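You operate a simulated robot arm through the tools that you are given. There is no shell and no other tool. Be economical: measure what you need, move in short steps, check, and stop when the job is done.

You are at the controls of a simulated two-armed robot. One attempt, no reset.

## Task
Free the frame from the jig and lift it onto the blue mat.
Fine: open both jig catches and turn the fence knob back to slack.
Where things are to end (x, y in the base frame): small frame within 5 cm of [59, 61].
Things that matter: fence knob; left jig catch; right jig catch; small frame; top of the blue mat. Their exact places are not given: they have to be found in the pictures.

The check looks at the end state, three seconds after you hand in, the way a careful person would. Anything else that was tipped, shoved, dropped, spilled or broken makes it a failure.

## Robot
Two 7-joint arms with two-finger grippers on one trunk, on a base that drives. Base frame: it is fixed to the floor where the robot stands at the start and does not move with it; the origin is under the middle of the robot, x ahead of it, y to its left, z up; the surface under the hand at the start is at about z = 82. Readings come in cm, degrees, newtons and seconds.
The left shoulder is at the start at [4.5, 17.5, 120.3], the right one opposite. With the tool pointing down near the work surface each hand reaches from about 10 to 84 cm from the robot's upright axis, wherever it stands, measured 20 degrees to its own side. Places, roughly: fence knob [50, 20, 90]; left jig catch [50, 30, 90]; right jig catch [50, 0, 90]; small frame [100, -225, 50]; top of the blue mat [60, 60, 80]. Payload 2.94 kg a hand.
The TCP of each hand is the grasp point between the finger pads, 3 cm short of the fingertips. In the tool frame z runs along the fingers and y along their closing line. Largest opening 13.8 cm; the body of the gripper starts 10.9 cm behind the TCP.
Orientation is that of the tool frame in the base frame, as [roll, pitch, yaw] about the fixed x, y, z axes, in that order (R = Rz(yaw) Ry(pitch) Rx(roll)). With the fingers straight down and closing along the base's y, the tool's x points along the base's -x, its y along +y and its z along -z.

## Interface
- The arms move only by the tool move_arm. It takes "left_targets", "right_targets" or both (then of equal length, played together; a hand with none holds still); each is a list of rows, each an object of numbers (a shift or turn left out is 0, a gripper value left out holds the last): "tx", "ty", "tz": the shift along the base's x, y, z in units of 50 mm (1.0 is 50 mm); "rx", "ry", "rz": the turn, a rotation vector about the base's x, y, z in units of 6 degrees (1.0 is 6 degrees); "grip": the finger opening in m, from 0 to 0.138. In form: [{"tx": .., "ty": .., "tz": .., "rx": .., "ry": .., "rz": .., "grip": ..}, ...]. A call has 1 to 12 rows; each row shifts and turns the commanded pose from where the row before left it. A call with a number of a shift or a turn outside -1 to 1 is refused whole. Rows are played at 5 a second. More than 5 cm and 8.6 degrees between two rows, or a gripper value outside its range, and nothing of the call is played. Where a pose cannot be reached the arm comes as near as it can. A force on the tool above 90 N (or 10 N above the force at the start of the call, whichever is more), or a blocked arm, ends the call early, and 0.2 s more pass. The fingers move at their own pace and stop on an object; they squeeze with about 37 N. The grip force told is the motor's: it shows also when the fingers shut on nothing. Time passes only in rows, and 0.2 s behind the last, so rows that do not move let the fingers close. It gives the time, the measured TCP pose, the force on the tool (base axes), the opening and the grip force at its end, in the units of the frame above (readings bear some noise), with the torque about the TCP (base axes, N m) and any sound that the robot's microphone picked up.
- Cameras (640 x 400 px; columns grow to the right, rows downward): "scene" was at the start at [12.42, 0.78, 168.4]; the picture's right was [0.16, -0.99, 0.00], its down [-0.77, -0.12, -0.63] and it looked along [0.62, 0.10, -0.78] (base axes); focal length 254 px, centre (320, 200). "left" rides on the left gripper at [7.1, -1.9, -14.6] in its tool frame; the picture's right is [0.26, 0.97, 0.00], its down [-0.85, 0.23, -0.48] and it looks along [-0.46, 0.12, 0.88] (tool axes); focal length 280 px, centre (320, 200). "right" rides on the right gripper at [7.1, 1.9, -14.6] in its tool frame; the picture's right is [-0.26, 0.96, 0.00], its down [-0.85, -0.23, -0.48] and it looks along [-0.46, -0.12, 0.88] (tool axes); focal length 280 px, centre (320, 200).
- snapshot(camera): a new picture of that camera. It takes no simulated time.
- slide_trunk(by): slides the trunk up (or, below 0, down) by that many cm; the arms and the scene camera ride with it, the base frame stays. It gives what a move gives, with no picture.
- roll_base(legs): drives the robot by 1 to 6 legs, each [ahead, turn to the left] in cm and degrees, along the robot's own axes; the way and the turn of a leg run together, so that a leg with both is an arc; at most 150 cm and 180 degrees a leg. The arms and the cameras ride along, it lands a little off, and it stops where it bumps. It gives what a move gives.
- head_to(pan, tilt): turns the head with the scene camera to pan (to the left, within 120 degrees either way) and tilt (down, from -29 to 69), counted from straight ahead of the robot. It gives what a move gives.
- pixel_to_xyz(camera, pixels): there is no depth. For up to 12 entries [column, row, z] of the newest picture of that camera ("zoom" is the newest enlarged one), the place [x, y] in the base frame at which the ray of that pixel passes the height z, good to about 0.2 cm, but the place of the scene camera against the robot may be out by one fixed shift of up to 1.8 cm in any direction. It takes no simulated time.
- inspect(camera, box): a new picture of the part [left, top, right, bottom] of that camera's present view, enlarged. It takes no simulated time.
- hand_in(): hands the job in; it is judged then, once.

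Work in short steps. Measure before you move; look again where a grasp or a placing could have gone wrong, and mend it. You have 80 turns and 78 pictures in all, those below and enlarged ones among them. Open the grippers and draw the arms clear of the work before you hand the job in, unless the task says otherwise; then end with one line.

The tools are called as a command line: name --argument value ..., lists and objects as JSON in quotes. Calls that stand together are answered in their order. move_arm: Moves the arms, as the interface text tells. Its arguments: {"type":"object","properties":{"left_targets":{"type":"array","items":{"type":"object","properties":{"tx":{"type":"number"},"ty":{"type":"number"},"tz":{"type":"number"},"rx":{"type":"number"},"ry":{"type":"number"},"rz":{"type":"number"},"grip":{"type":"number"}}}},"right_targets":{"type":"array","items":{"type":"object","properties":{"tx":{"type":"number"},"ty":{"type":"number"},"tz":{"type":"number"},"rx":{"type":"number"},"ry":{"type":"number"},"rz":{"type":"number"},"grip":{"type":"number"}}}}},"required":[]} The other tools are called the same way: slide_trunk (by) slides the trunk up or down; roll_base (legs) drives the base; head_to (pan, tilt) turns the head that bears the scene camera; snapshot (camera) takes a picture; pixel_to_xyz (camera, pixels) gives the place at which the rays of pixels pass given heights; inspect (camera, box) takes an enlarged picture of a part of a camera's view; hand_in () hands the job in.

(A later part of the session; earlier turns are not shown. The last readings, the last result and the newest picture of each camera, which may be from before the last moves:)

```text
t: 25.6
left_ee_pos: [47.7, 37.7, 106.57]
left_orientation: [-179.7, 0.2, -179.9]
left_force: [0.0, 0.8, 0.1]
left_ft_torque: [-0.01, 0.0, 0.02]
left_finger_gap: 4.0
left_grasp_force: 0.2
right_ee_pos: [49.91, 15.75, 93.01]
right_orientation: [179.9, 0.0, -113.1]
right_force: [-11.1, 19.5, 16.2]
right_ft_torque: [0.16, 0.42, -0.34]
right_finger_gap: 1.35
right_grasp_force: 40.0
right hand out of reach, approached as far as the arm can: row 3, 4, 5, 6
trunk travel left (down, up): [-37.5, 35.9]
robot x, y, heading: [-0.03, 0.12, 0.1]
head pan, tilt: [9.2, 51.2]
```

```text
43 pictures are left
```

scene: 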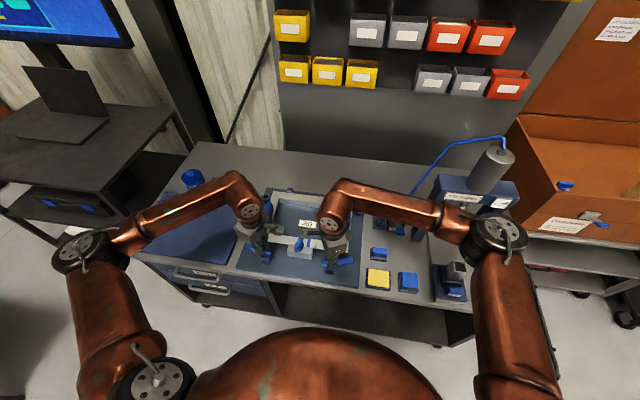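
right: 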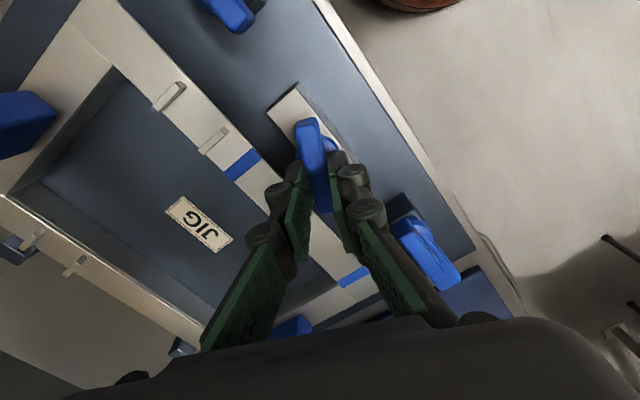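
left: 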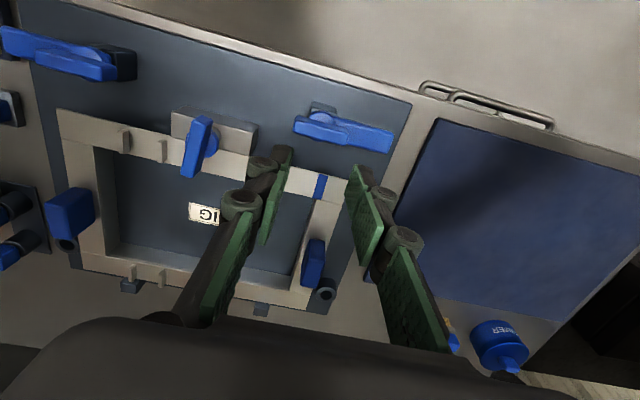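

The right wrist has reached its limit at 67°, with the knob still turning freely (−0.34 N·m, no stop yet). I let go, rise, and wind the wrist clockwise to regrip the bar from the opposite side.

move_arm --right_targets '[{"grip": 0.04, "rz": -1}, {"rz": -1}, {"rz": -1}, {"tz": 0.5}, {"tz": 0.5}, {"rz": -1}, {"rz": -1}, {"rz": -1}, {"rz": -1}, {"rz": -1}, {"rz": -1}, {"rz": -1}]'

move_arm --right_targets '[{"rz": -1}, {"rz": -1}, {"rz": -1}, {"rz": -1}, {"rz": -1}, {"rz": -1}, {"rz": -1}, {"rz": -1}, {"rz": -1}, {"rz": -1}, {"rz": -1}, {"rz": -1}]'

move_arm --right_targets '[{"rz": -1}, {"rz": -1}, {"rz": -1}, {"rz": -1}, {"rz": -1}, {"rz": -1}, {"rz": -1}, {"rz": -1}, {"rz": -1}, {"rz": -1}, {"rz": -1}, {"rz": -0.5}]'

snapshot --camera "right"

snapshot --camera "scene"

```text
t: 28.2
left_ee_pos: [47.97, 37.46, 106.65]
left_orientation: [-179.9, 0.0, -180.0]
left_force: [-0.2, -0.2, -0.7]
left_ft_torque: [0.02, 0.01, -0.02]
left_finger_gap: 3.99
left_grasp_force: 0.0
right_ee_pos: [49.93, 15.51, 97.7]
right_orientation: [179.9, 0.1, -173.2]
right_force: [-0.6, 0.0, -0.8]
right_ft_torque: [0.02, 0.04, 0.01]
right_finger_gap: 4.0
right_grasp_force: 0.1
trunk travel left (down, up): [-37.5, 35.9]
robot x, y, heading: [-0.17, -0.01, -0.2]
head pan, tilt: [9.2, 51.2]
```

```text
t: 30.8
left_ee_pos: [47.87, 37.66, 106.63]
left_orientation: [-179.9, 0.1, -180.0]
left_force: [-1.6, 0.6, -0.2]
left_ft_torque: [0.01, 0.02, 0.0]
left_finger_gap: 4.03
left_grasp_force: 0.0
right_ee_pos: [50.02, 15.55, 97.72]
right_orientation: [179.9, 0.0, 114.8]
right_force: [-0.2, -0.5, -0.9]
right_ft_torque: [0.0, -0.01, 0.04]
right_finger_gap: 4.02
right_grasp_force: 0.1
trunk travel left (down, up): [-37.5, 35.9]
robot x, y, heading: [0.16, 0.47, -0.0]
head pan, tilt: [9.2, 51.2]
```

```text
t: 33.4
left_ee_pos: [47.99, 37.66, 106.67]
left_orientation: [-180.0, 0.0, 180.0]
left_force: [-0.2, -0.5, 0.5]
left_ft_torque: [0.0, 0.02, 0.01]
left_finger_gap: 4.01
left_grasp_force: 0.0
right_ee_pos: [49.92, 15.47, 97.83]
right_orientation: [179.9, -0.1, 45.9]
right_force: [0.0, -0.5, 0.5]
right_ft_torque: [0.01, -0.02, -0.01]
right_finger_gap: 4.01
right_grasp_force: 0.0
trunk travel left (down, up): [-37.5, 35.9]
robot x, y, heading: [-0.22, 0.22, -0.1]
head pan, tilt: [9.2, 51.2]
```

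```text
42 pictures are left
```

right: 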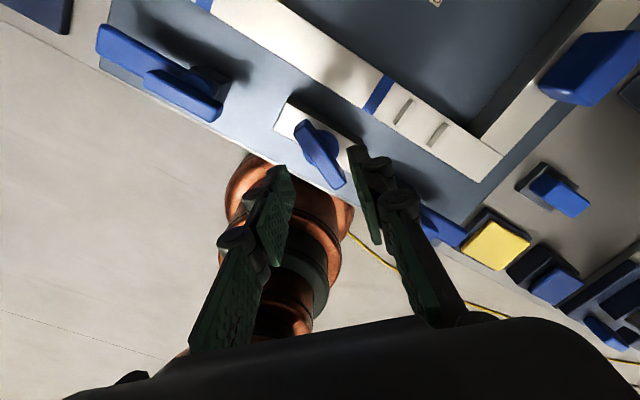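

```text
41 pictures are left
```

scene: 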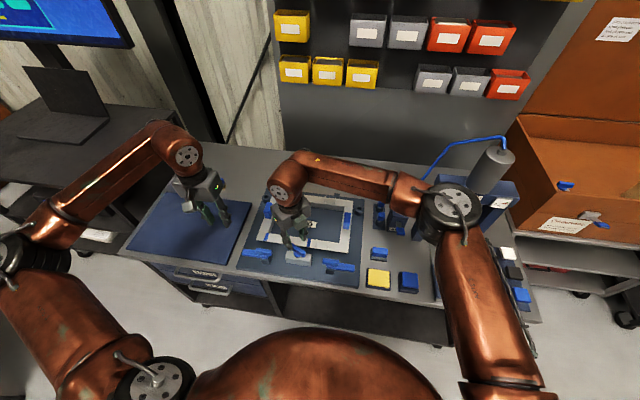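

The wrist reaches 45.9°, so the flipped grip works; the bar at (320,155) sits at about 67°. I turn +21° to line up and look.

move_arm --right_targets '[{"rz": 1}, {"rz": 1}, {"rz": 1}, {"rz": 0.5, "ty": 0.03}, {}]'

snapshot --camera "right"

```text
t: 34.6
left_ee_pos: [47.99, 37.58, 106.68]
left_orientation: [-179.9, 0.0, -179.9]
left_force: [0.4, 0.4, 0.5]
left_ft_torque: [0.02, 0.01, -0.02]
left_finger_gap: 3.98
left_grasp_force: 0.1
right_ee_pos: [49.97, 15.69, 97.85]
right_orientation: [179.9, 0.1, 66.8]
right_force: [0.6, -0.4, 0.2]
right_ft_torque: [-0.01, 0.01, -0.01]
right_finger_gap: 4.02
right_grasp_force: 0.0
trunk travel left (down, up): [-37.5, 35.9]
robot x, y, heading: [-0.02, 0.33, -0.1]
head pan, tilt: [9.2, 51.2]
```

```text
40 pictures are left
```

right: 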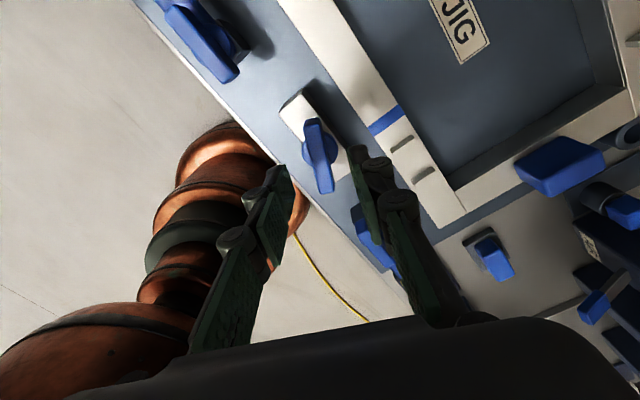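

The bar is aligned between the fingers and the fence block has drawn well off the frame rail. I descend 5 cm, close, and turn on 18° while following.

move_arm --right_targets '[{"tz": -0.5}, {"tz": -0.3}, {"tz": -0.2}, {"grip": 0.025}, {"grip": 0.0}, {}, {}, {}]'

move_arm --right_targets '[{"rz": 1, "tx": -0.03}, {"rz": 1, "tx": -0.035}, {"rz": 1, "tx": -0.035}, {}]'

snapshot --camera "right"

```text
t: 36.4
left_ee_pos: [47.91, 37.53, 106.65]
left_orientation: [-179.9, 0.1, 180.0]
left_force: [0.1, 0.8, 0.0]
left_ft_torque: [0.03, 0.01, -0.01]
left_finger_gap: 4.0
left_grasp_force: 0.1
right_ee_pos: [49.89, 15.78, 92.67]
right_orientation: [179.9, 0.1, 66.9]
right_force: [-12.8, 2.3, -8.1]
right_ft_torque: [-0.03, 0.38, -0.29]
right_finger_gap: 1.36
right_grasp_force: 40.1
trunk travel left (down, up): [-37.5, 35.9]
robot x, y, heading: [-0.03, -0.01, 0.1]
head pan, tilt: [9.2, 51.2]
```

```text
t: 37.4
left_ee_pos: [47.78, 37.66, 106.63]
left_orientation: [-179.9, 0.1, -180.0]
left_force: [0.1, 0.2, -0.8]
left_ft_torque: [0.01, -0.03, 0.02]
left_finger_gap: 3.99
left_grasp_force: 0.0
right_ee_pos: [48.99, 15.72, 92.76]
right_orientation: [-179.6, 0.1, 85.1]
right_force: [-32.6, 5.8, -27.4]
right_ft_torque: [0.15, 0.67, -0.8]
right_finger_gap: 1.35
right_grasp_force: 39.6
trunk travel left (down, up): [-37.5, 35.9]
robot x, y, heading: [0.31, -0.05, 0.2]
head pan, tilt: [9.2, 51.2]
```

```text
39 pictures are left
```

right: 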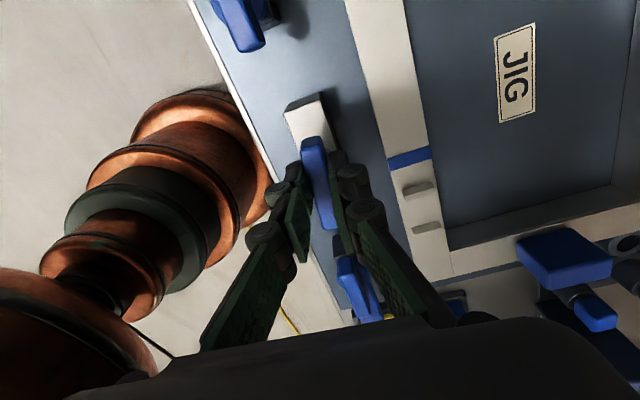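

At 85° the fence is at x≈49.0 and pushes −33 N on the hand. I follow −0.6 cm to relieve, then try 6° more.

move_arm --right_targets '[{"tx": -0.06}, {"tx": -0.06}, {}]'

move_arm --right_targets '[{"rz": 1, "tx": -0.03}, {"rz": 0.5, "tx": -0.02}, {}]'

```text
t: 38.2
left_ee_pos: [47.99, 37.91, 106.53]
left_orientation: [-179.9, 0.1, -180.0]
left_force: [0.0, -1.4, 0.5]
left_ft_torque: [0.0, -0.02, 0.01]
left_finger_gap: 3.99
left_grasp_force: 0.0
right_ee_pos: [49.02, 15.75, 92.7]
right_orientation: [179.8, 0.1, 84.8]
right_force: [-13.0, 4.1, -27.0]
right_ft_torque: [0.01, 0.33, -0.37]
right_finger_gap: 1.33
right_grasp_force: 40.0
trunk travel left (down, up): [-37.5, 35.9]
robot x, y, heading: [0.1, -0.15, 0.3]
head pan, tilt: [9.2, 51.2]
```

```text
t: 39.0
left_ee_pos: [48.02, 37.62, 106.64]
left_orientation: [-179.9, 0.1, -180.0]
left_force: [0.2, 0.0, -0.4]
left_ft_torque: [0.02, 0.02, 0.02]
left_finger_gap: 4.02
left_grasp_force: 0.1
right_ee_pos: [48.61, 15.8, 92.77]
right_orientation: [179.9, -0.1, 93.9]
right_force: [-9.8, 8.5, -23.0]
right_ft_torque: [0.45, 0.22, -0.97]
right_finger_gap: 1.49
right_grasp_force: 40.6
trunk travel left (down, up): [-37.5, 35.9]
robot x, y, heading: [-0.02, 0.33, -0.0]
head pan, tilt: [9.2, 51.2]
```

Torque rises to −0.97 N·m and the gap starts prying (1.49), which looks like the slack stop near 90°. I try one more 6° with following to confirm.

move_arm --right_targets '[{"rz": 1, "tx": -0.06}, {}]'

inspect --camera "right" --box '[220, 50, 460, 250]'

```text
t: 39.6
left_ee_pos: [47.96, 37.65, 106.55]
left_orientation: [-179.9, -0.1, 180.0]
left_force: [-0.2, 0.9, 0.8]
left_ft_torque: [0.02, -0.03, -0.02]
left_finger_gap: 4.01
left_grasp_force: 0.1
right_ee_pos: [48.68, 15.69, 92.83]
right_orientation: [179.7, 0.1, 99.7]
right_force: [6.1, 5.0, -11.2]
right_ft_torque: [-0.09, -0.11, -1.16]
right_finger_gap: 1.74
right_grasp_force: 43.5
trunk travel left (down, up): [-37.5, 35.9]
robot x, y, heading: [0.21, 0.07, 0.1]
head pan, tilt: [9.2, 51.2]
```

```text
2.00 times, centred on (340, 150) of right
```

zoom: 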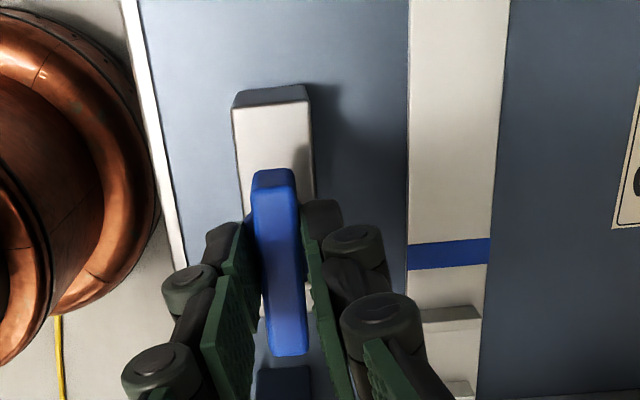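

The stop is confirmed (gap 1.74, −1.16 N·m, x fixed at 48.7), so the knob is slack at about 90°. I realign, release, rise and wind the wrist back.

move_arm --right_targets '[{"rz": -1}, {"grip": 0.04}, {}, {"tz": 0.4}, {"tz": 0.7}, {"tz": 0.9}, {"rz": 1}, {"rz": 1}, {"rz": 1}, {"rz": 1}, {"rz": 1}, {"rz": 1}]'

move_arm --right_targets '[{"rz": 1, "ty": -0.5}, {"rz": 1, "ty": -0.5}, {"rz": 1, "ty": -0.5}, {"rz": 1, "ty": -0.5}, {"rz": 1}, {"rz": 1}, {"rz": 1}, {"rz": 1}, {"rz": 0.37}, {}]'

snapshot --camera "right"

inspect --camera "scene" --box '[230, 170, 370, 290]'

snapshot --camera "left"

```text
t: 42.2
left_ee_pos: [47.9, 37.52, 106.57]
left_orientation: [-179.9, 0.0, 180.0]
left_force: [0.6, -0.5, 0.1]
left_ft_torque: [-0.02, -0.03, 0.01]
left_finger_gap: 3.99
left_grasp_force: 0.0
right_ee_pos: [48.3, 15.57, 102.74]
right_orientation: [-180.0, 0.0, 129.9]
right_force: [0.2, 0.6, 0.1]
right_ft_torque: [0.0, 0.02, 0.0]
right_finger_gap: 4.04
right_grasp_force: 0.0
trunk travel left (down, up): [-37.5, 35.9]
robot x, y, heading: [-0.07, 0.01, 0.0]
head pan, tilt: [9.2, 51.2]
```

```text
t: 44.4
left_ee_pos: [47.9, 37.64, 106.76]
left_orientation: [-179.9, 0.1, 180.0]
left_force: [-1.2, -0.1, -1.0]
left_ft_torque: [0.01, 0.01, 0.03]
left_finger_gap: 4.0
left_grasp_force: 0.0
right_ee_pos: [48.27, 5.58, 102.79]
right_orientation: [179.9, 0.0, -179.9]
right_force: [-0.5, 0.0, 0.1]
right_ft_torque: [0.02, 0.04, 0.05]
right_finger_gap: 3.99
right_grasp_force: 0.0
trunk travel left (down, up): [-37.5, 35.9]
robot x, y, heading: [-0.22, -0.11, -0.4]
head pan, tilt: [9.2, 51.2]
```

```text
37 pictures are left
```

right: 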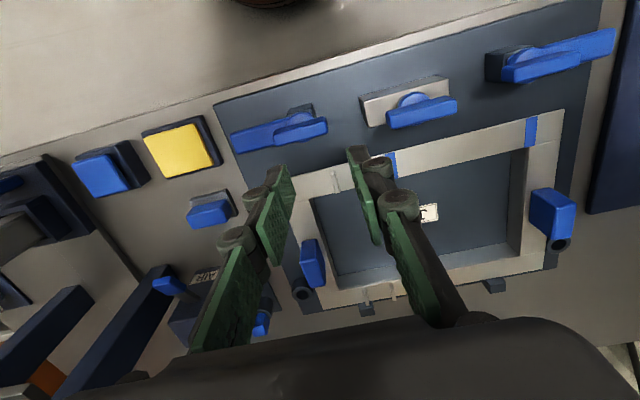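

```text
3.33 times, centred on (300, 230) of scene
```

zoom: 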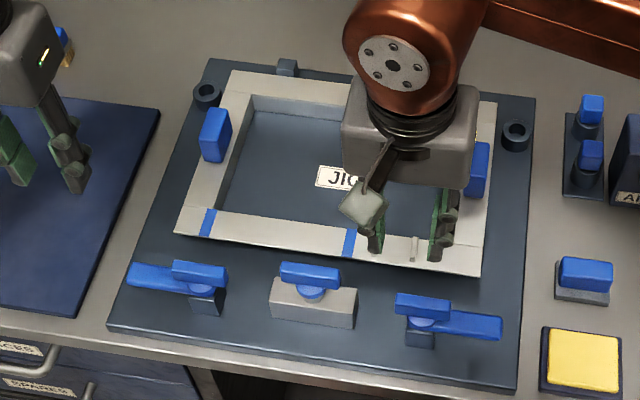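

```text
35 pictures are left
```

left: 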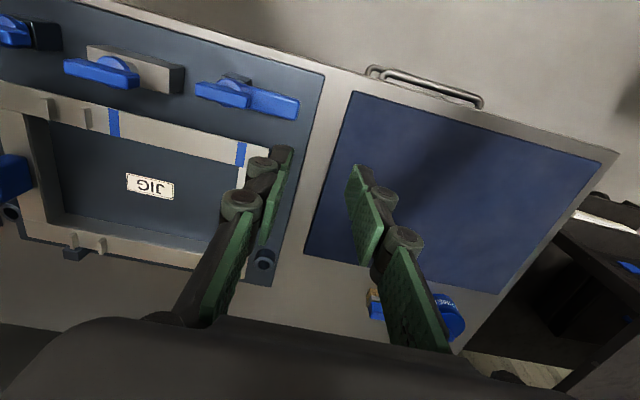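

Catches and knob all stand at 90°, and the frame's two blue handles remain. I move both hands forward toward the handles to view them closely.

move_arm --left_targets '[{"tx": 0.7, "ty": -0.4}, {"tx": 0.7, "ty": -0.4}, {"tx": 0.7, "ty": -0.4}, {"tx": 0.3, "ty": -0.3}, {}, {}]' --right_targets '[{"tx": 0.7, "ty": -0.4, "tz": 0.2}, {"tx": 0.7, "ty": -0.4, "tz": 0.2}, {"tx": 0.7, "ty": -0.3, "tz": 0.2}, {"tx": 0.24}, {}, {}]'

snapshot --camera "left"

snapshot --camera "right"

```text
t: 45.8
left_ee_pos: [59.99, 30.03, 106.37]
left_orientation: [-180.0, 0.0, -180.0]
left_force: [-0.5, 0.9, -0.2]
left_ft_torque: [0.01, -0.01, 0.0]
left_finger_gap: 4.02
left_grasp_force: 0.0
right_ee_pos: [59.88, 0.1, 105.93]
right_orientation: [179.8, -0.1, -179.8]
right_force: [0.8, 0.4, -0.4]
right_ft_torque: [0.01, 0.0, 0.01]
right_finger_gap: 4.01
right_grasp_force: 0.0
trunk travel left (down, up): [-37.5, 35.9]
robot x, y, heading: [-0.05, 0.21, -0.0]
head pan, tilt: [9.2, 51.2]
```

```text
34 pictures are left
```

left: 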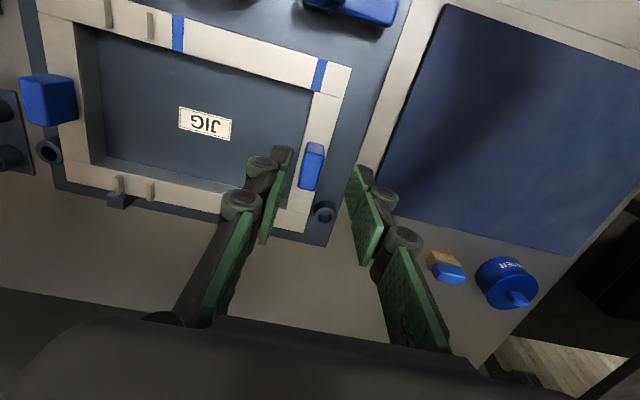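

```text
33 pictures are left
```

right: 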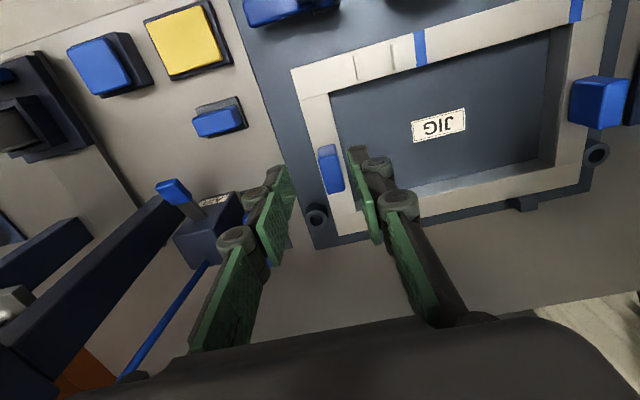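

inspect --camera "left" --box '[260, 120, 360, 210]'

inspect --camera "right" --box '[540, 60, 640, 150]'

inspect --camera "left" --box '[0, 50, 100, 140]'

inspect --camera "right" --box '[290, 120, 390, 210]'

```text
4.44 times, centred on (310, 165) of left
```

zoom: 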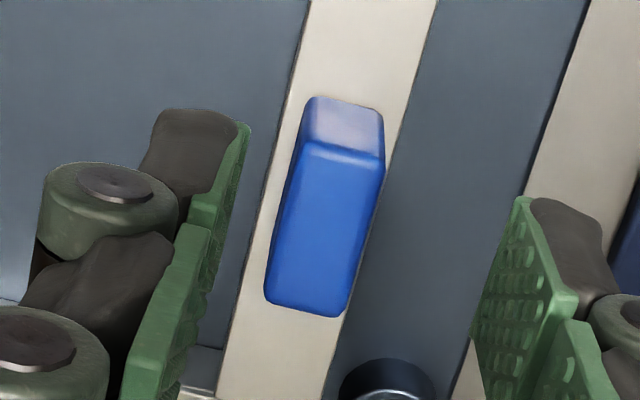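

```text
4.44 times, centred on (590, 105) of right
```

zoom: 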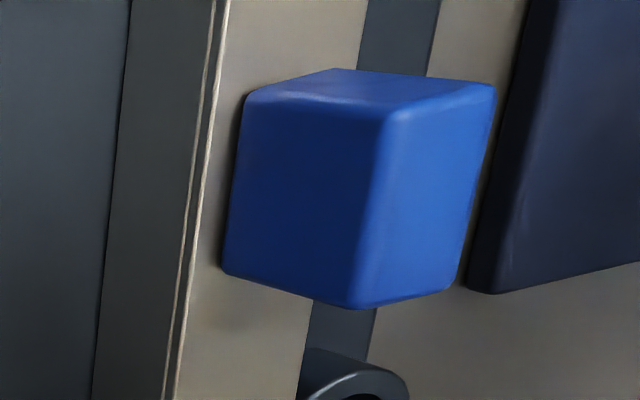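

```text
4.44 times, centred on (50, 95) of left
```

zoom: 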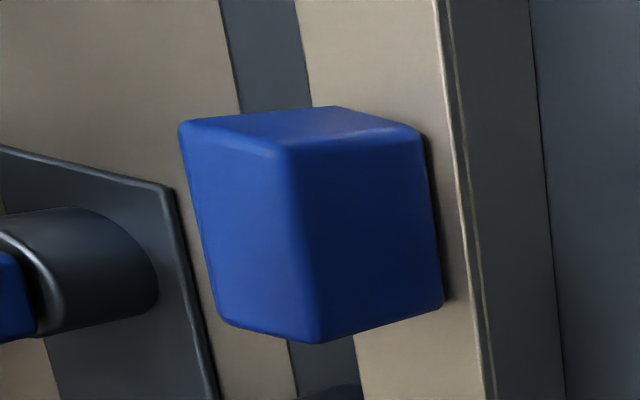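

```text
4.44 times, centred on (340, 165) of right
```

zoom: 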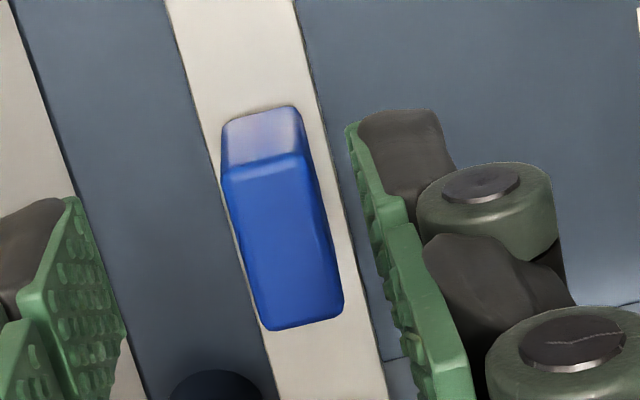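

I triangulate handle-top corners from both views.

pixel_to_xyz --camera "left" --pixels '[[314.5, 190.9, 88], [314.5, 190.9, 94], [297.8, 188.6, 88], [297.8, 188.6, 94], [324, 157.1, 88], [324, 157.1, 94], [29.3, 123.2, 88], [29.3, 123.2, 94], [48.9, 127, 88], [48.9, 127, 94], [18.5, 77.4, 88], [18.5, 77.4, 94]]'

pixel_to_xyz --camera "right" --pixels '[[620.4, 124.1, 88], [620.4, 124.1, 94], [596.8, 129.3, 88], [596.8, 129.3, 94], [629.4, 80.2, 88], [629.4, 80.2, 94], [327.6, 193.8, 88], [327.6, 193.8, 94], [345, 188.6, 88], [345, 188.6, 94], [318.6, 160.5, 88], [318.6, 160.5, 94]]'

```text
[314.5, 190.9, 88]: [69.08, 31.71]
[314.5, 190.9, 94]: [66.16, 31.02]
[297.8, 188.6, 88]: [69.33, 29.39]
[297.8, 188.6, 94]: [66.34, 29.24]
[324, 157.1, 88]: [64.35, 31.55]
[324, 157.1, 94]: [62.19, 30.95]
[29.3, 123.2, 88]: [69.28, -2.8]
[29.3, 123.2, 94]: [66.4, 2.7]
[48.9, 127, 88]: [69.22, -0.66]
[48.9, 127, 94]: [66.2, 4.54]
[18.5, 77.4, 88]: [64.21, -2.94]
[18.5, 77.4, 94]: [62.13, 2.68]
```

```text
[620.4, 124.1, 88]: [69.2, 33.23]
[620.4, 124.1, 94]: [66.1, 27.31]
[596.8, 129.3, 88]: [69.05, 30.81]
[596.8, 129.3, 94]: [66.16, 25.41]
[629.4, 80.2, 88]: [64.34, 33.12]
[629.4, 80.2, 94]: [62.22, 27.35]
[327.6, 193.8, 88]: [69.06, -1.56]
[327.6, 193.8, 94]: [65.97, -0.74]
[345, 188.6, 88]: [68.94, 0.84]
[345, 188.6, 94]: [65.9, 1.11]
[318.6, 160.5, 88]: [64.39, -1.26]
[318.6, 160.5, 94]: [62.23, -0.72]
```

Handles are centred at (66.0, 30.4) and (66.0, −0.2), about 2.2 cm wide with tops at z≈89.7. The mat place is out of reach for both hands from here, so I'll shift the robot about 38 cm to its left before lifting; first I tuck the arms up and look behind.

move_arm --left_targets '[{"tz": 0.9}, {"tx": -0.7, "tz": 0.6}, {"tx": -0.9, "tz": 0.3}, {"tx": -0.9}, {"tx": -0.9}, {"tx": -0.9}, {}]' --right_targets '[{"tz": 0.9}, {"tx": -0.7, "tz": 0.6}, {"tx": -0.9, "tz": 0.3}, {"tx": -0.9, "ty": -0.3}, {"tx": -0.9, "ty": -0.3}, {"tx": -0.9, "ty": -0.3}, {}]'

head_to --pan 120 --tilt 35

snapshot --camera "scene"

head_to --pan -120 --tilt 35

snapshot --camera "scene"

```text
t: 47.4
left_ee_pos: [38.64, 30.18, 115.48]
left_orientation: [-179.9, -0.2, -180.0]
left_force: [-1.0, -0.2, 0.2]
left_ft_torque: [-0.02, 0.08, 0.02]
left_finger_gap: 4.0
left_grasp_force: 0.0
right_ee_pos: [38.54, -4.37, 114.82]
right_orientation: [179.8, 0.0, -179.9]
right_force: [0.5, 0.7, 0.2]
right_ft_torque: [0.04, 0.02, 0.0]
right_finger_gap: 4.01
right_grasp_force: 0.0
trunk travel left (down, up): [-37.5, 35.9]
robot x, y, heading: [0.23, 0.34, 0.2]
head pan, tilt: [9.2, 51.2]
```

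```text
t: 49.3
left_ee_pos: [38.53, 29.99, 115.5]
left_orientation: [179.9, 0.0, 180.0]
left_force: [0.5, 0.1, -0.2]
left_ft_torque: [-0.01, -0.01, -0.02]
left_finger_gap: 4.02
left_grasp_force: 0.1
right_ee_pos: [38.42, -4.32, 114.84]
right_orientation: [180.0, 0.0, -179.8]
right_force: [-0.1, -0.1, -0.1]
right_ft_torque: [0.04, -0.02, -0.03]
right_finger_gap: 4.01
right_grasp_force: 0.1
trunk travel left (down, up): [-37.5, 35.9]
robot x, y, heading: [0.07, -0.07, -0.2]
head pan, tilt: [120.0, 35.0]
```

```text
28 pictures are left
```

scene: 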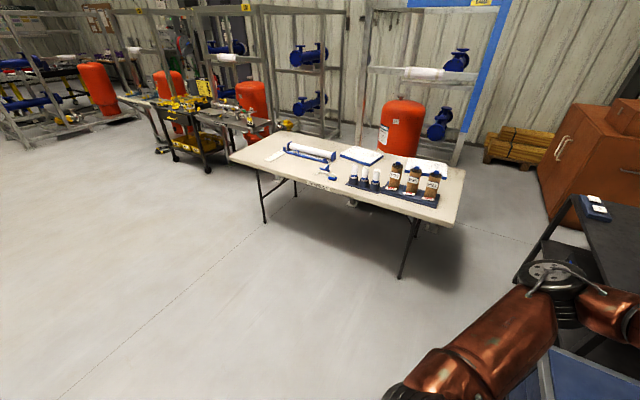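

```text
t: 52.7
left_ee_pos: [38.46, 30.15, 115.56]
left_orientation: [180.0, 0.1, 180.0]
left_force: [0.0, 0.2, 0.0]
left_ft_torque: [-0.01, 0.03, 0.02]
left_finger_gap: 3.99
left_grasp_force: 0.0
right_ee_pos: [38.4, -4.45, 114.83]
right_orientation: [179.9, 0.1, -179.9]
right_force: [-0.1, -0.4, -0.7]
right_ft_torque: [0.01, -0.05, -0.03]
right_finger_gap: 4.01
right_grasp_force: 0.0
trunk travel left (down, up): [-37.5, 35.9]
robot x, y, heading: [-0.22, -0.08, 0.1]
head pan, tilt: [-120.0, 35.0]
```

```text
27 pictures are left
```

scene: 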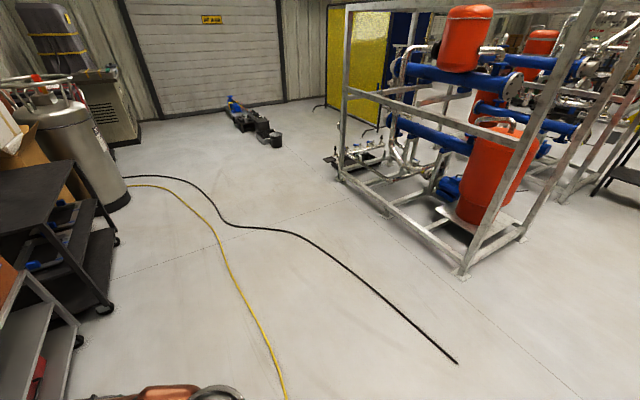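

The floor behind and to the back-left is clear (nearest table leg is over 120 cm away). I back off, turn right 38°, back 62 cm diagonally, turn back and stop short of the bench.

roll_base --legs '[[-12, 0], [0, -38], [-62, 0], [0, 38]]'

head_to --pan 0 --tilt 40

snapshot --camera "scene"

```text
t: 60.6
left_ee_pos: [-23.73, 68.85, 115.49]
left_orientation: [-179.9, -0.1, -179.5]
left_force: [0.9, 0.0, 0.2]
left_ft_torque: [-0.06, -0.01, -0.02]
left_finger_gap: 3.97
left_grasp_force: 0.2
right_ee_pos: [-23.45, 34.33, 114.77]
right_orientation: [179.9, 0.1, -179.4]
right_force: [-0.1, -0.5, 0.3]
right_ft_torque: [-0.04, 0.01, 0.01]
right_finger_gap: 4.0
right_grasp_force: 0.0
trunk travel left (down, up): [-37.5, 35.9]
robot x, y, heading: [-61.53, 38.57, 0.6]
head pan, tilt: [-120.0, 35.0]
```

```text
t: 62.6
left_ee_pos: [-23.7, 68.88, 115.67]
left_orientation: [180.0, 0.1, -179.5]
left_force: [-0.5, 0.1, -0.5]
left_ft_torque: [-0.03, -0.01, 0.03]
left_finger_gap: 3.99
left_grasp_force: 0.0
right_ee_pos: [-23.53, 34.31, 114.82]
right_orientation: [179.9, -0.1, -179.5]
right_force: [-0.4, 0.0, 0.2]
right_ft_torque: [-0.04, -0.03, 0.0]
right_finger_gap: 3.99
right_grasp_force: 0.2
trunk travel left (down, up): [-37.5, 35.9]
robot x, y, heading: [-62.03, 38.61, 0.5]
head pan, tilt: [0.0, 40.0]
```

```text
26 pictures are left
```

scene: 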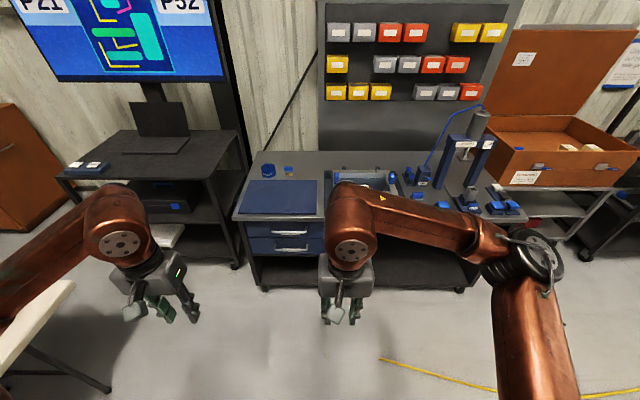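

The robot is at (−62, 38.6), heading 0.5°. Before driving ahead I check where the laptop table and bench edges are.

pixel_to_xyz --camera "scene" --pixels '[[238, 150, 75], [55, 175, 75], [235, 270, 0], [187, 150, 78], [185, 102, 100], [232, 220, 80], [240, 213, 82], [317, 213, 82], [246, 180, 82], [318, 181, 82]]'

```text
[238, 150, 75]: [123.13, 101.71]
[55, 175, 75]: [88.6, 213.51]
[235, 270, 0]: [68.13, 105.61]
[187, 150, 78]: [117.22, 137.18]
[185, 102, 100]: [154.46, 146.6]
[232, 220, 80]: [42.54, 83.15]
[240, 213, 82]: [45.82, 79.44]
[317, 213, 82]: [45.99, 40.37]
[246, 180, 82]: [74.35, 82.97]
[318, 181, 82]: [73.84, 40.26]
```

The laptop table begins past x≈68, y≈100, so it is clear. I drive ahead 59 cm.

roll_base --legs '[[59, -0.4]]'

head_to --pan 0 --tilt 52

snapshot --camera "scene"

```text
t: 66.0
left_ee_pos: [35.47, 68.59, 115.49]
left_orientation: [-180.0, 0.0, 179.9]
left_force: [-0.4, -0.1, 0.6]
left_ft_torque: [0.0, 0.05, -0.01]
left_finger_gap: 4.02
left_grasp_force: 0.0
right_ee_pos: [35.49, 34.17, 114.77]
right_orientation: [179.9, 0.0, 180.0]
right_force: [-0.6, 0.2, -0.1]
right_ft_torque: [0.03, 0.04, -0.01]
right_finger_gap: 4.02
right_grasp_force: 0.1
trunk travel left (down, up): [-37.5, 35.9]
robot x, y, heading: [-2.74, 38.42, 0.2]
head pan, tilt: [0.0, 40.0]
```

```text
t: 66.7
left_ee_pos: [35.3, 68.69, 115.55]
left_orientation: [180.0, 0.0, 179.9]
left_force: [-0.3, -0.3, -0.2]
left_ft_torque: [-0.03, -0.02, 0.01]
left_finger_gap: 4.0
left_grasp_force: 0.1
right_ee_pos: [35.29, 34.04, 114.88]
right_orientation: [179.9, 0.0, 179.9]
right_force: [0.1, 0.2, 0.3]
right_ft_torque: [0.01, 0.02, 0.03]
right_finger_gap: 4.01
right_grasp_force: 0.0
trunk travel left (down, up): [-37.5, 35.9]
robot x, y, heading: [-3.01, 38.55, -0.2]
head pan, tilt: [0.0, 52.0]
```

```text
25 pictures are left
```

scene: 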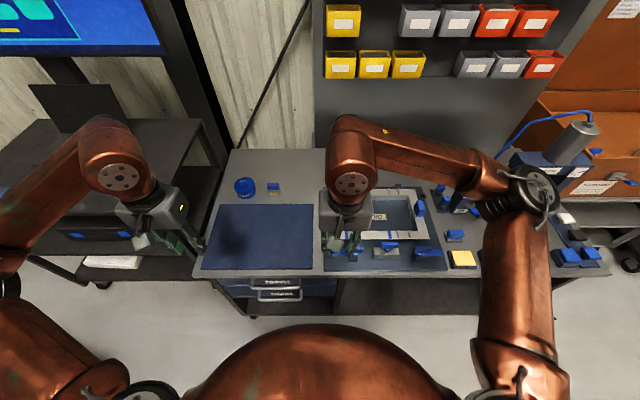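

The base stands at (−3.0, 38.5), squared up. I move both hands over the frame handles at travel height.

move_arm --left_targets '[{"tx": 0.612, "ty": -0.764, "grip": 0.05}, {"tx": 0.612, "ty": -0.764}, {"tx": 0.612, "ty": -0.764}, {"tx": 0.612, "ty": -0.764}, {"tx": 0.612, "ty": -0.764}, {"tx": 0.612, "ty": -0.764}, {"tx": 0.612, "ty": -0.764}, {"tx": 0.612, "ty": -0.764}, {"tx": 0.612, "ty": -0.764}, {"tx": 0.612, "ty": -0.764}, {}, {}]' --right_targets '[{"tx": 0.612, "ty": -0.686, "grip": 0.05}, {"tx": 0.612, "ty": -0.686}, {"tx": 0.612, "ty": -0.686}, {"tx": 0.612, "ty": -0.686}, {"tx": 0.612, "ty": -0.686}, {"tx": 0.612, "ty": -0.686}, {"tx": 0.612, "ty": -0.686}, {"tx": 0.612, "ty": -0.686}, {"tx": 0.612, "ty": -0.686}, {"tx": 0.612, "ty": -0.686}, {}, {}]'

snapshot --camera "left"

snapshot --camera "right"

```text
t: 69.3
left_ee_pos: [65.89, 31.43, 115.89]
left_orientation: [-179.5, 0.1, -179.9]
left_force: [-0.9, 2.4, 0.3]
left_ft_torque: [-0.24, 0.0, -0.01]
left_finger_gap: 4.99
left_grasp_force: 0.1
right_ee_pos: [65.47, 1.81, 115.09]
right_orientation: [-179.7, 0.0, -179.7]
right_force: [-0.9, 1.9, 2.0]
right_ft_torque: [-0.2, 0.01, 0.0]
right_finger_gap: 5.01
right_grasp_force: 0.1
right hand out of reach, approached as far as the arm can: row 10
trunk travel left (down, up): [-37.5, 35.9]
robot x, y, heading: [-2.82, 38.54, -0.2]
head pan, tilt: [0.0, 52.0]
```

```text
24 pictures are left
```

left: 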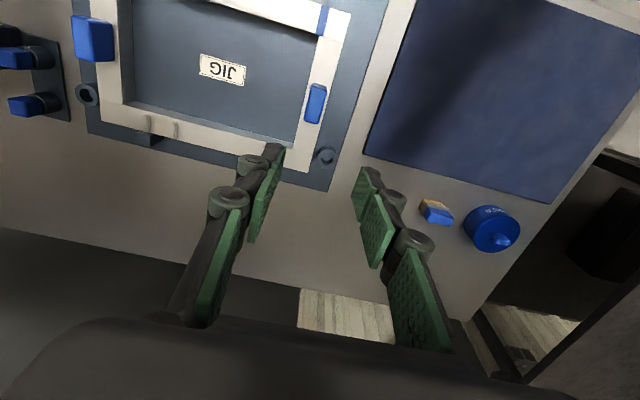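

```text
23 pictures are left
```

right: 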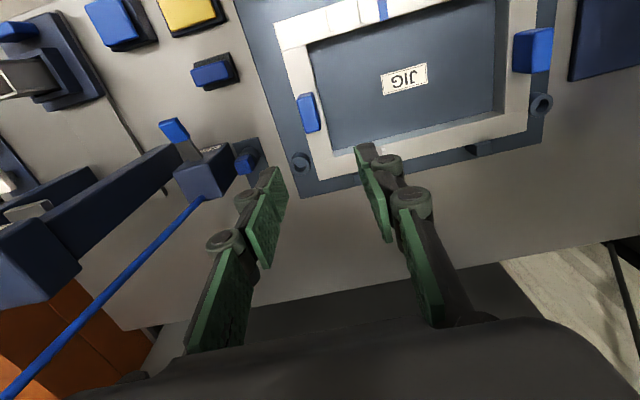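

The right hand is at its reach limit at this height, but the reach is better lower down. I lower both to about z 99 while correcting, then read.

move_arm --left_targets '[{"tz": -0.8}, {"tz": -0.8}, {"tz": -0.8}, {"tz": -0.8}, {"tz": -0.1}, {}]' --right_targets '[{"tz": -0.8}, {"tz": -0.8}, {"tz": -0.8}, {"tz": -0.8}, {}, {}]'

```text
t: 70.7
left_ee_pos: [65.87, 30.44, 99.04]
left_orientation: [180.0, 0.0, 179.9]
left_force: [-0.1, -0.4, -0.1]
left_ft_torque: [0.0, 0.01, 0.0]
left_finger_gap: 5.01
left_grasp_force: 0.1
right_ee_pos: [65.19, 0.7, 98.86]
right_orientation: [179.8, -0.2, 179.9]
right_force: [1.3, -0.3, 0.3]
right_ft_torque: [0.0, 0.04, 0.01]
right_finger_gap: 4.99
right_grasp_force: 0.0
trunk travel left (down, up): [-37.5, 35.9]
robot x, y, heading: [-3.05, 38.28, -0.1]
head pan, tilt: [0.0, 52.0]
```

The left hand is on target; the right needs about +0.8 in x and −0.9 in y. I correct, and take hand pictures to check the alignment over the handles.

move_arm --left_targets '[{"tz": -0.5, "tx": 0.02}, {}, {}]' --right_targets '[{"tz": -0.5, "tx": 0.16, "ty": -0.18}, {}, {}]'

snapshot --camera "left"

snapshot --camera "right"

```text
t: 71.5
left_ee_pos: [65.99, 30.37, 96.65]
left_orientation: [-180.0, 0.0, 179.9]
left_force: [-0.3, 0.8, -0.7]
left_ft_torque: [0.01, 0.0, 0.0]
left_finger_gap: 4.99
left_grasp_force: 0.0
right_ee_pos: [65.86, -0.18, 96.31]
right_orientation: [179.9, -0.1, 180.0]
right_force: [0.4, 0.2, 0.4]
right_ft_torque: [0.0, 0.01, 0.0]
right_finger_gap: 5.01
right_grasp_force: 0.0
trunk travel left (down, up): [-37.5, 35.9]
robot x, y, heading: [-3.06, 38.75, -0.0]
head pan, tilt: [0.0, 52.0]
```

```text
22 pictures are left
```

left: 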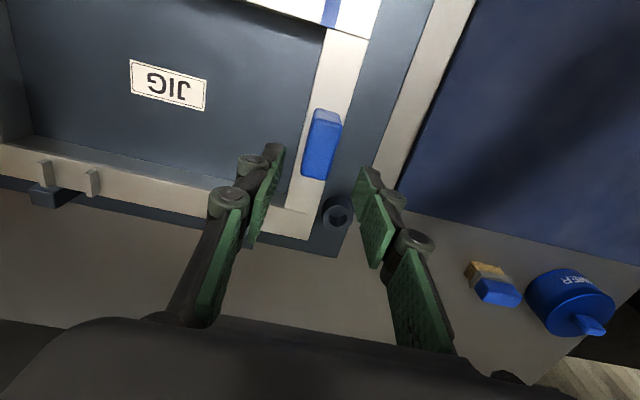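

```text
21 pictures are left
```

right: 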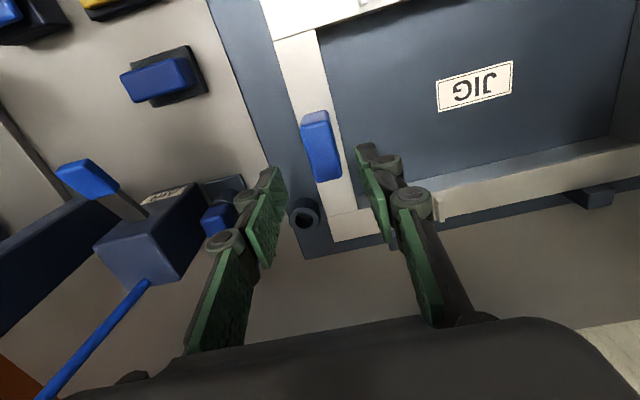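

Both handles lie centred under the open fingers. I descend to z≈90.2 and close.

move_arm --left_targets '[{"tz": -0.6}, {"tz": -0.4}, {"tz": -0.27}, {"grip": 0.035}, {"grip": 0.015}, {"grip": 0.0}, {}, {}]' --right_targets '[{"tz": -0.6}, {"tz": -0.4}, {"tz": -0.21}, {"grip": 0.035}, {"grip": 0.015}, {"grip": 0.0}, {}, {}]'

snapshot --camera "left"

snapshot --camera "right"

```text
t: 73.3
left_ee_pos: [66.1, 30.27, 90.06]
left_orientation: [-179.9, 0.0, 179.7]
left_force: [-0.2, -3.5, -0.5]
left_ft_torque: [-0.01, -0.14, 0.17]
left_finger_gap: 2.34
left_grasp_force: 36.9
right_ee_pos: [66.0, -0.25, 90.16]
right_orientation: [179.8, -0.1, -180.0]
right_force: [-1.5, 3.5, -0.1]
right_ft_torque: [0.16, 0.01, 0.08]
right_finger_gap: 2.38
right_grasp_force: 37.0
trunk travel left (down, up): [-37.5, 35.9]
robot x, y, heading: [-2.79, 38.77, -0.2]
head pan, tilt: [0.0, 52.0]
```

```text
20 pictures are left
```

left: 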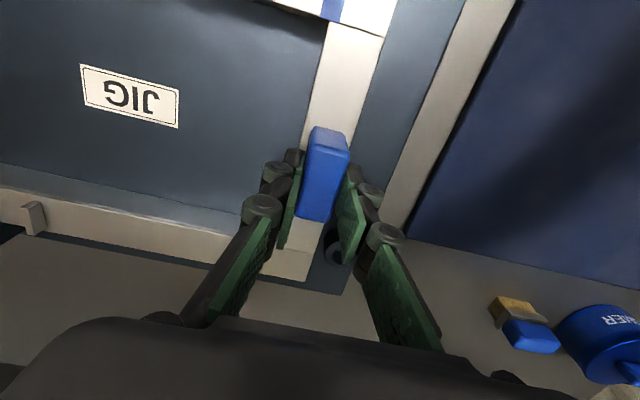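

```text
19 pictures are left
```

right: 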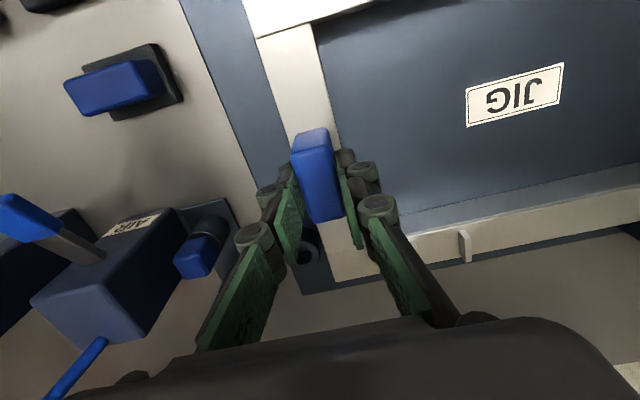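

Both handles are held (gap 2.35, 37 N). I lift 2 cm in small steps and watch the forces.

move_arm --left_targets '[{"tz": 0.1}, {"tz": 0.15}, {"tz": 0.15}, {}, {}]' --right_targets '[{"tz": 0.1}, {"tz": 0.15}, {"tz": 0.15}, {}, {}]'

inspect --camera "scene" --box '[310, 160, 480, 290]'

```text
t: 74.5
left_ee_pos: [66.16, 30.17, 92.2]
left_orientation: [-180.0, 0.0, 179.8]
left_force: [-0.3, -14.2, -3.1]
left_ft_torque: [-0.26, -0.05, 0.18]
left_finger_gap: 2.33
left_grasp_force: 37.2
right_ee_pos: [66.05, -0.31, 92.11]
right_orientation: [179.7, -0.1, 180.0]
right_force: [0.4, 13.5, -2.3]
right_ft_torque: [0.45, 0.04, -0.01]
right_finger_gap: 2.38
right_grasp_force: 37.1
trunk travel left (down, up): [-37.5, 35.9]
robot x, y, heading: [-3.23, 38.62, -0.0]
head pan, tilt: [0.0, 52.0]
```

```text
3.08 times, centred on (395, 225) of scene
```

zoom: 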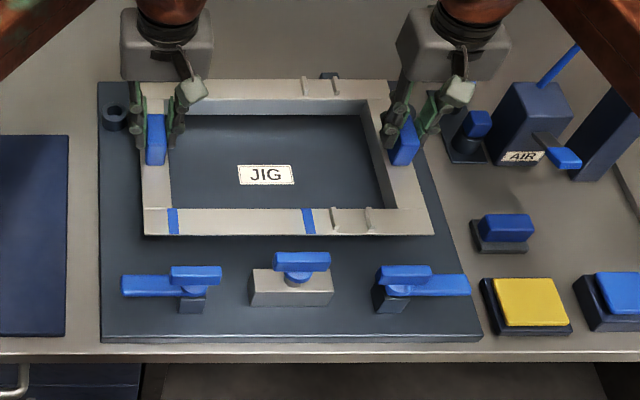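

The frame is off the jig and light (about 3 N a hand). I raise it 10 cm, then check.

move_arm --left_targets '[{"tz": 0.35, "ty": -0.02}, {"tz": 0.35}, {"tz": 0.35}, {"tz": 0.35}, {"tz": 0.35}, {"tz": 0.25}, {}]' --right_targets '[{"tz": 0.35, "ty": 0.02}, {"tz": 0.35}, {"tz": 0.35}, {"tz": 0.35}, {"tz": 0.35}, {"tz": 0.25}, {}]'

```text
t: 76.1
left_ee_pos: [66.21, 30.24, 102.36]
left_orientation: [180.0, 0.0, 179.8]
left_force: [0.9, -17.5, -4.2]
left_ft_torque: [-0.2, -0.21, 0.2]
left_finger_gap: 2.33
left_grasp_force: 36.4
right_ee_pos: [66.03, -0.21, 102.42]
right_orientation: [179.7, -0.1, 180.0]
right_force: [-0.6, 16.7, -0.9]
right_ft_torque: [0.61, 0.21, 0.08]
right_finger_gap: 2.35
right_grasp_force: 36.9
trunk travel left (down, up): [-37.5, 35.9]
robot x, y, heading: [-3.18, 38.51, 0.1]
head pan, tilt: [0.0, 52.0]
```

Held level at z 102. I carry the frame +y 24 cm in gentle equal rows for both hands.

move_arm --left_targets '[{"ty": 0.2}, {"ty": 0.4}, {"ty": 0.45}, {"ty": 0.45}, {"ty": 0.45}, {"ty": 0.45}, {"ty": 0.45}, {"ty": 0.45}, {"ty": 0.45}, {"ty": 0.45}, {"ty": 0.4}, {"ty": 0.2}]' --right_targets '[{"ty": 0.2}, {"ty": 0.4}, {"ty": 0.45}, {"ty": 0.45}, {"ty": 0.45}, {"ty": 0.45}, {"ty": 0.45}, {"ty": 0.45}, {"ty": 0.45}, {"ty": 0.45}, {"ty": 0.4}, {"ty": 0.2}]'

snapshot --camera "scene"

```text
t: 78.7
left_ee_pos: [66.25, 54.32, 102.0]
left_orientation: [-180.0, 0.0, 179.7]
left_force: [0.8, -12.2, -3.5]
left_ft_torque: [-0.1, 0.05, 0.17]
left_finger_gap: 2.35
left_grasp_force: 37.2
right_ee_pos: [66.09, 23.94, 102.24]
right_orientation: [179.9, 0.0, 179.9]
right_force: [-1.8, 12.7, -1.4]
right_ft_torque: [0.45, 0.01, 0.05]
right_finger_gap: 2.36
right_grasp_force: 37.1
trunk travel left (down, up): [-37.5, 35.9]
robot x, y, heading: [-2.98, 38.94, -0.2]
head pan, tilt: [0.0, 52.0]
```

```text
17 pictures are left
```

scene: 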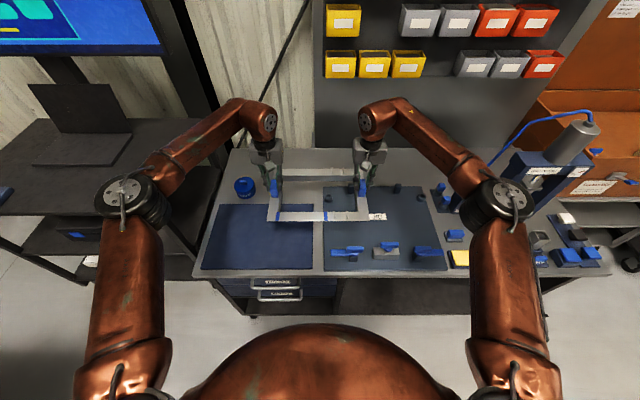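

The carry is steady. I carry on +21.9 cm in y and −7.2 cm in x to bring the centre over (59, 61).

move_arm --left_targets '[{"ty": 0.2, "tx": -0.12}, {"ty": 0.4, "tx": -0.12}, {"ty": 0.4, "tx": -0.12}, {"ty": 0.4, "tx": -0.12}, {"ty": 0.4, "tx": -0.12}, {"ty": 0.4, "tx": -0.12}, {"ty": 0.4, "tx": -0.12}, {"ty": 0.4, "tx": -0.12}, {"ty": 0.4, "tx": -0.12}, {"ty": 0.4, "tx": -0.12}, {"ty": 0.38, "tx": -0.12}, {"ty": 0.2, "tx": -0.12}]' --right_targets '[{"ty": 0.2, "tx": -0.12}, {"ty": 0.4, "tx": -0.12}, {"ty": 0.4, "tx": -0.12}, {"ty": 0.4, "tx": -0.12}, {"ty": 0.4, "tx": -0.12}, {"ty": 0.4, "tx": -0.12}, {"ty": 0.4, "tx": -0.12}, {"ty": 0.4, "tx": -0.12}, {"ty": 0.4, "tx": -0.12}, {"ty": 0.4, "tx": -0.12}, {"ty": 0.38, "tx": -0.12}, {"ty": 0.2, "tx": -0.12}]'

snapshot --camera "scene"

```text
t: 81.3
left_ee_pos: [58.95, 76.24, 101.96]
left_orientation: [-179.9, 0.0, 179.8]
left_force: [-0.9, -15.5, -2.0]
left_ft_torque: [-0.55, -0.49, 0.09]
left_finger_gap: 2.33
left_grasp_force: 36.7
right_ee_pos: [58.74, 45.77, 102.33]
right_orientation: [179.9, 0.0, 179.8]
right_force: [0.2, 16.3, -3.5]
right_ft_torque: [0.31, 0.45, -0.11]
right_finger_gap: 2.35
right_grasp_force: 36.9
trunk travel left (down, up): [-37.5, 35.9]
robot x, y, heading: [-3.12, 38.61, -0.3]
head pan, tilt: [0.0, 52.0]
```

```text
16 pictures are left
```

scene: 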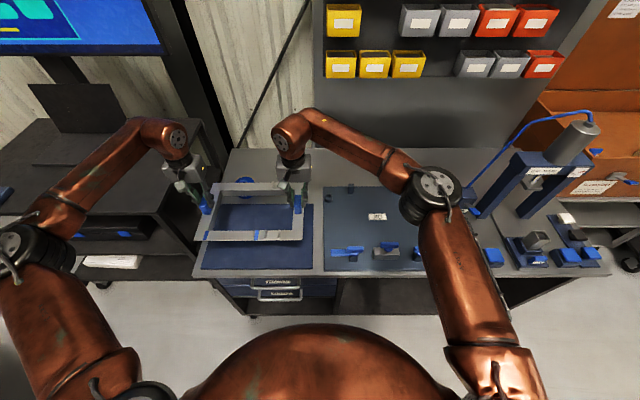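

Centred at about (58.9, 61.0). I lower 11 cm, then approach in fine steps for contact.

move_arm --left_targets '[{"tz": -0.4}, {"tz": -0.4}, {"tz": -0.4}, {"tz": -0.4}, {"tz": -0.4}, {"tz": -0.2}, {}]' --right_targets '[{"tz": -0.4}, {"tz": -0.4}, {"tz": -0.4}, {"tz": -0.4}, {"tz": -0.4}, {"tz": -0.25}, {}]'

snapshot --camera "scene"

snapshot --camera "right"

```text
t: 82.9
left_ee_pos: [58.96, 76.34, 91.1]
left_orientation: [-179.9, 0.0, 179.9]
left_force: [-1.5, -14.8, -3.5]
left_ft_torque: [-0.2, -0.09, -0.23]
left_finger_gap: 2.37
left_grasp_force: 37.1
right_ee_pos: [58.82, 45.69, 91.08]
right_orientation: [179.9, 0.0, 179.9]
right_force: [1.3, 14.3, -1.0]
right_ft_torque: [0.66, 0.06, -0.23]
right_finger_gap: 2.35
right_grasp_force: 37.2
trunk travel left (down, up): [-37.5, 35.9]
robot x, y, heading: [-2.97, 38.66, -0.2]
head pan, tilt: [0.0, 52.0]
```

```text
15 pictures are left
```

scene: 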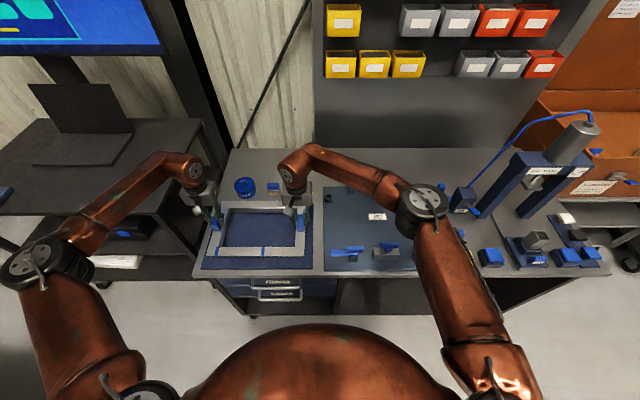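

```text
14 pictures are left
```

right: 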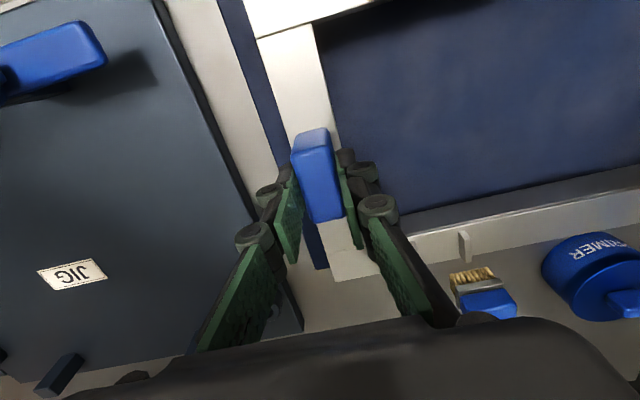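

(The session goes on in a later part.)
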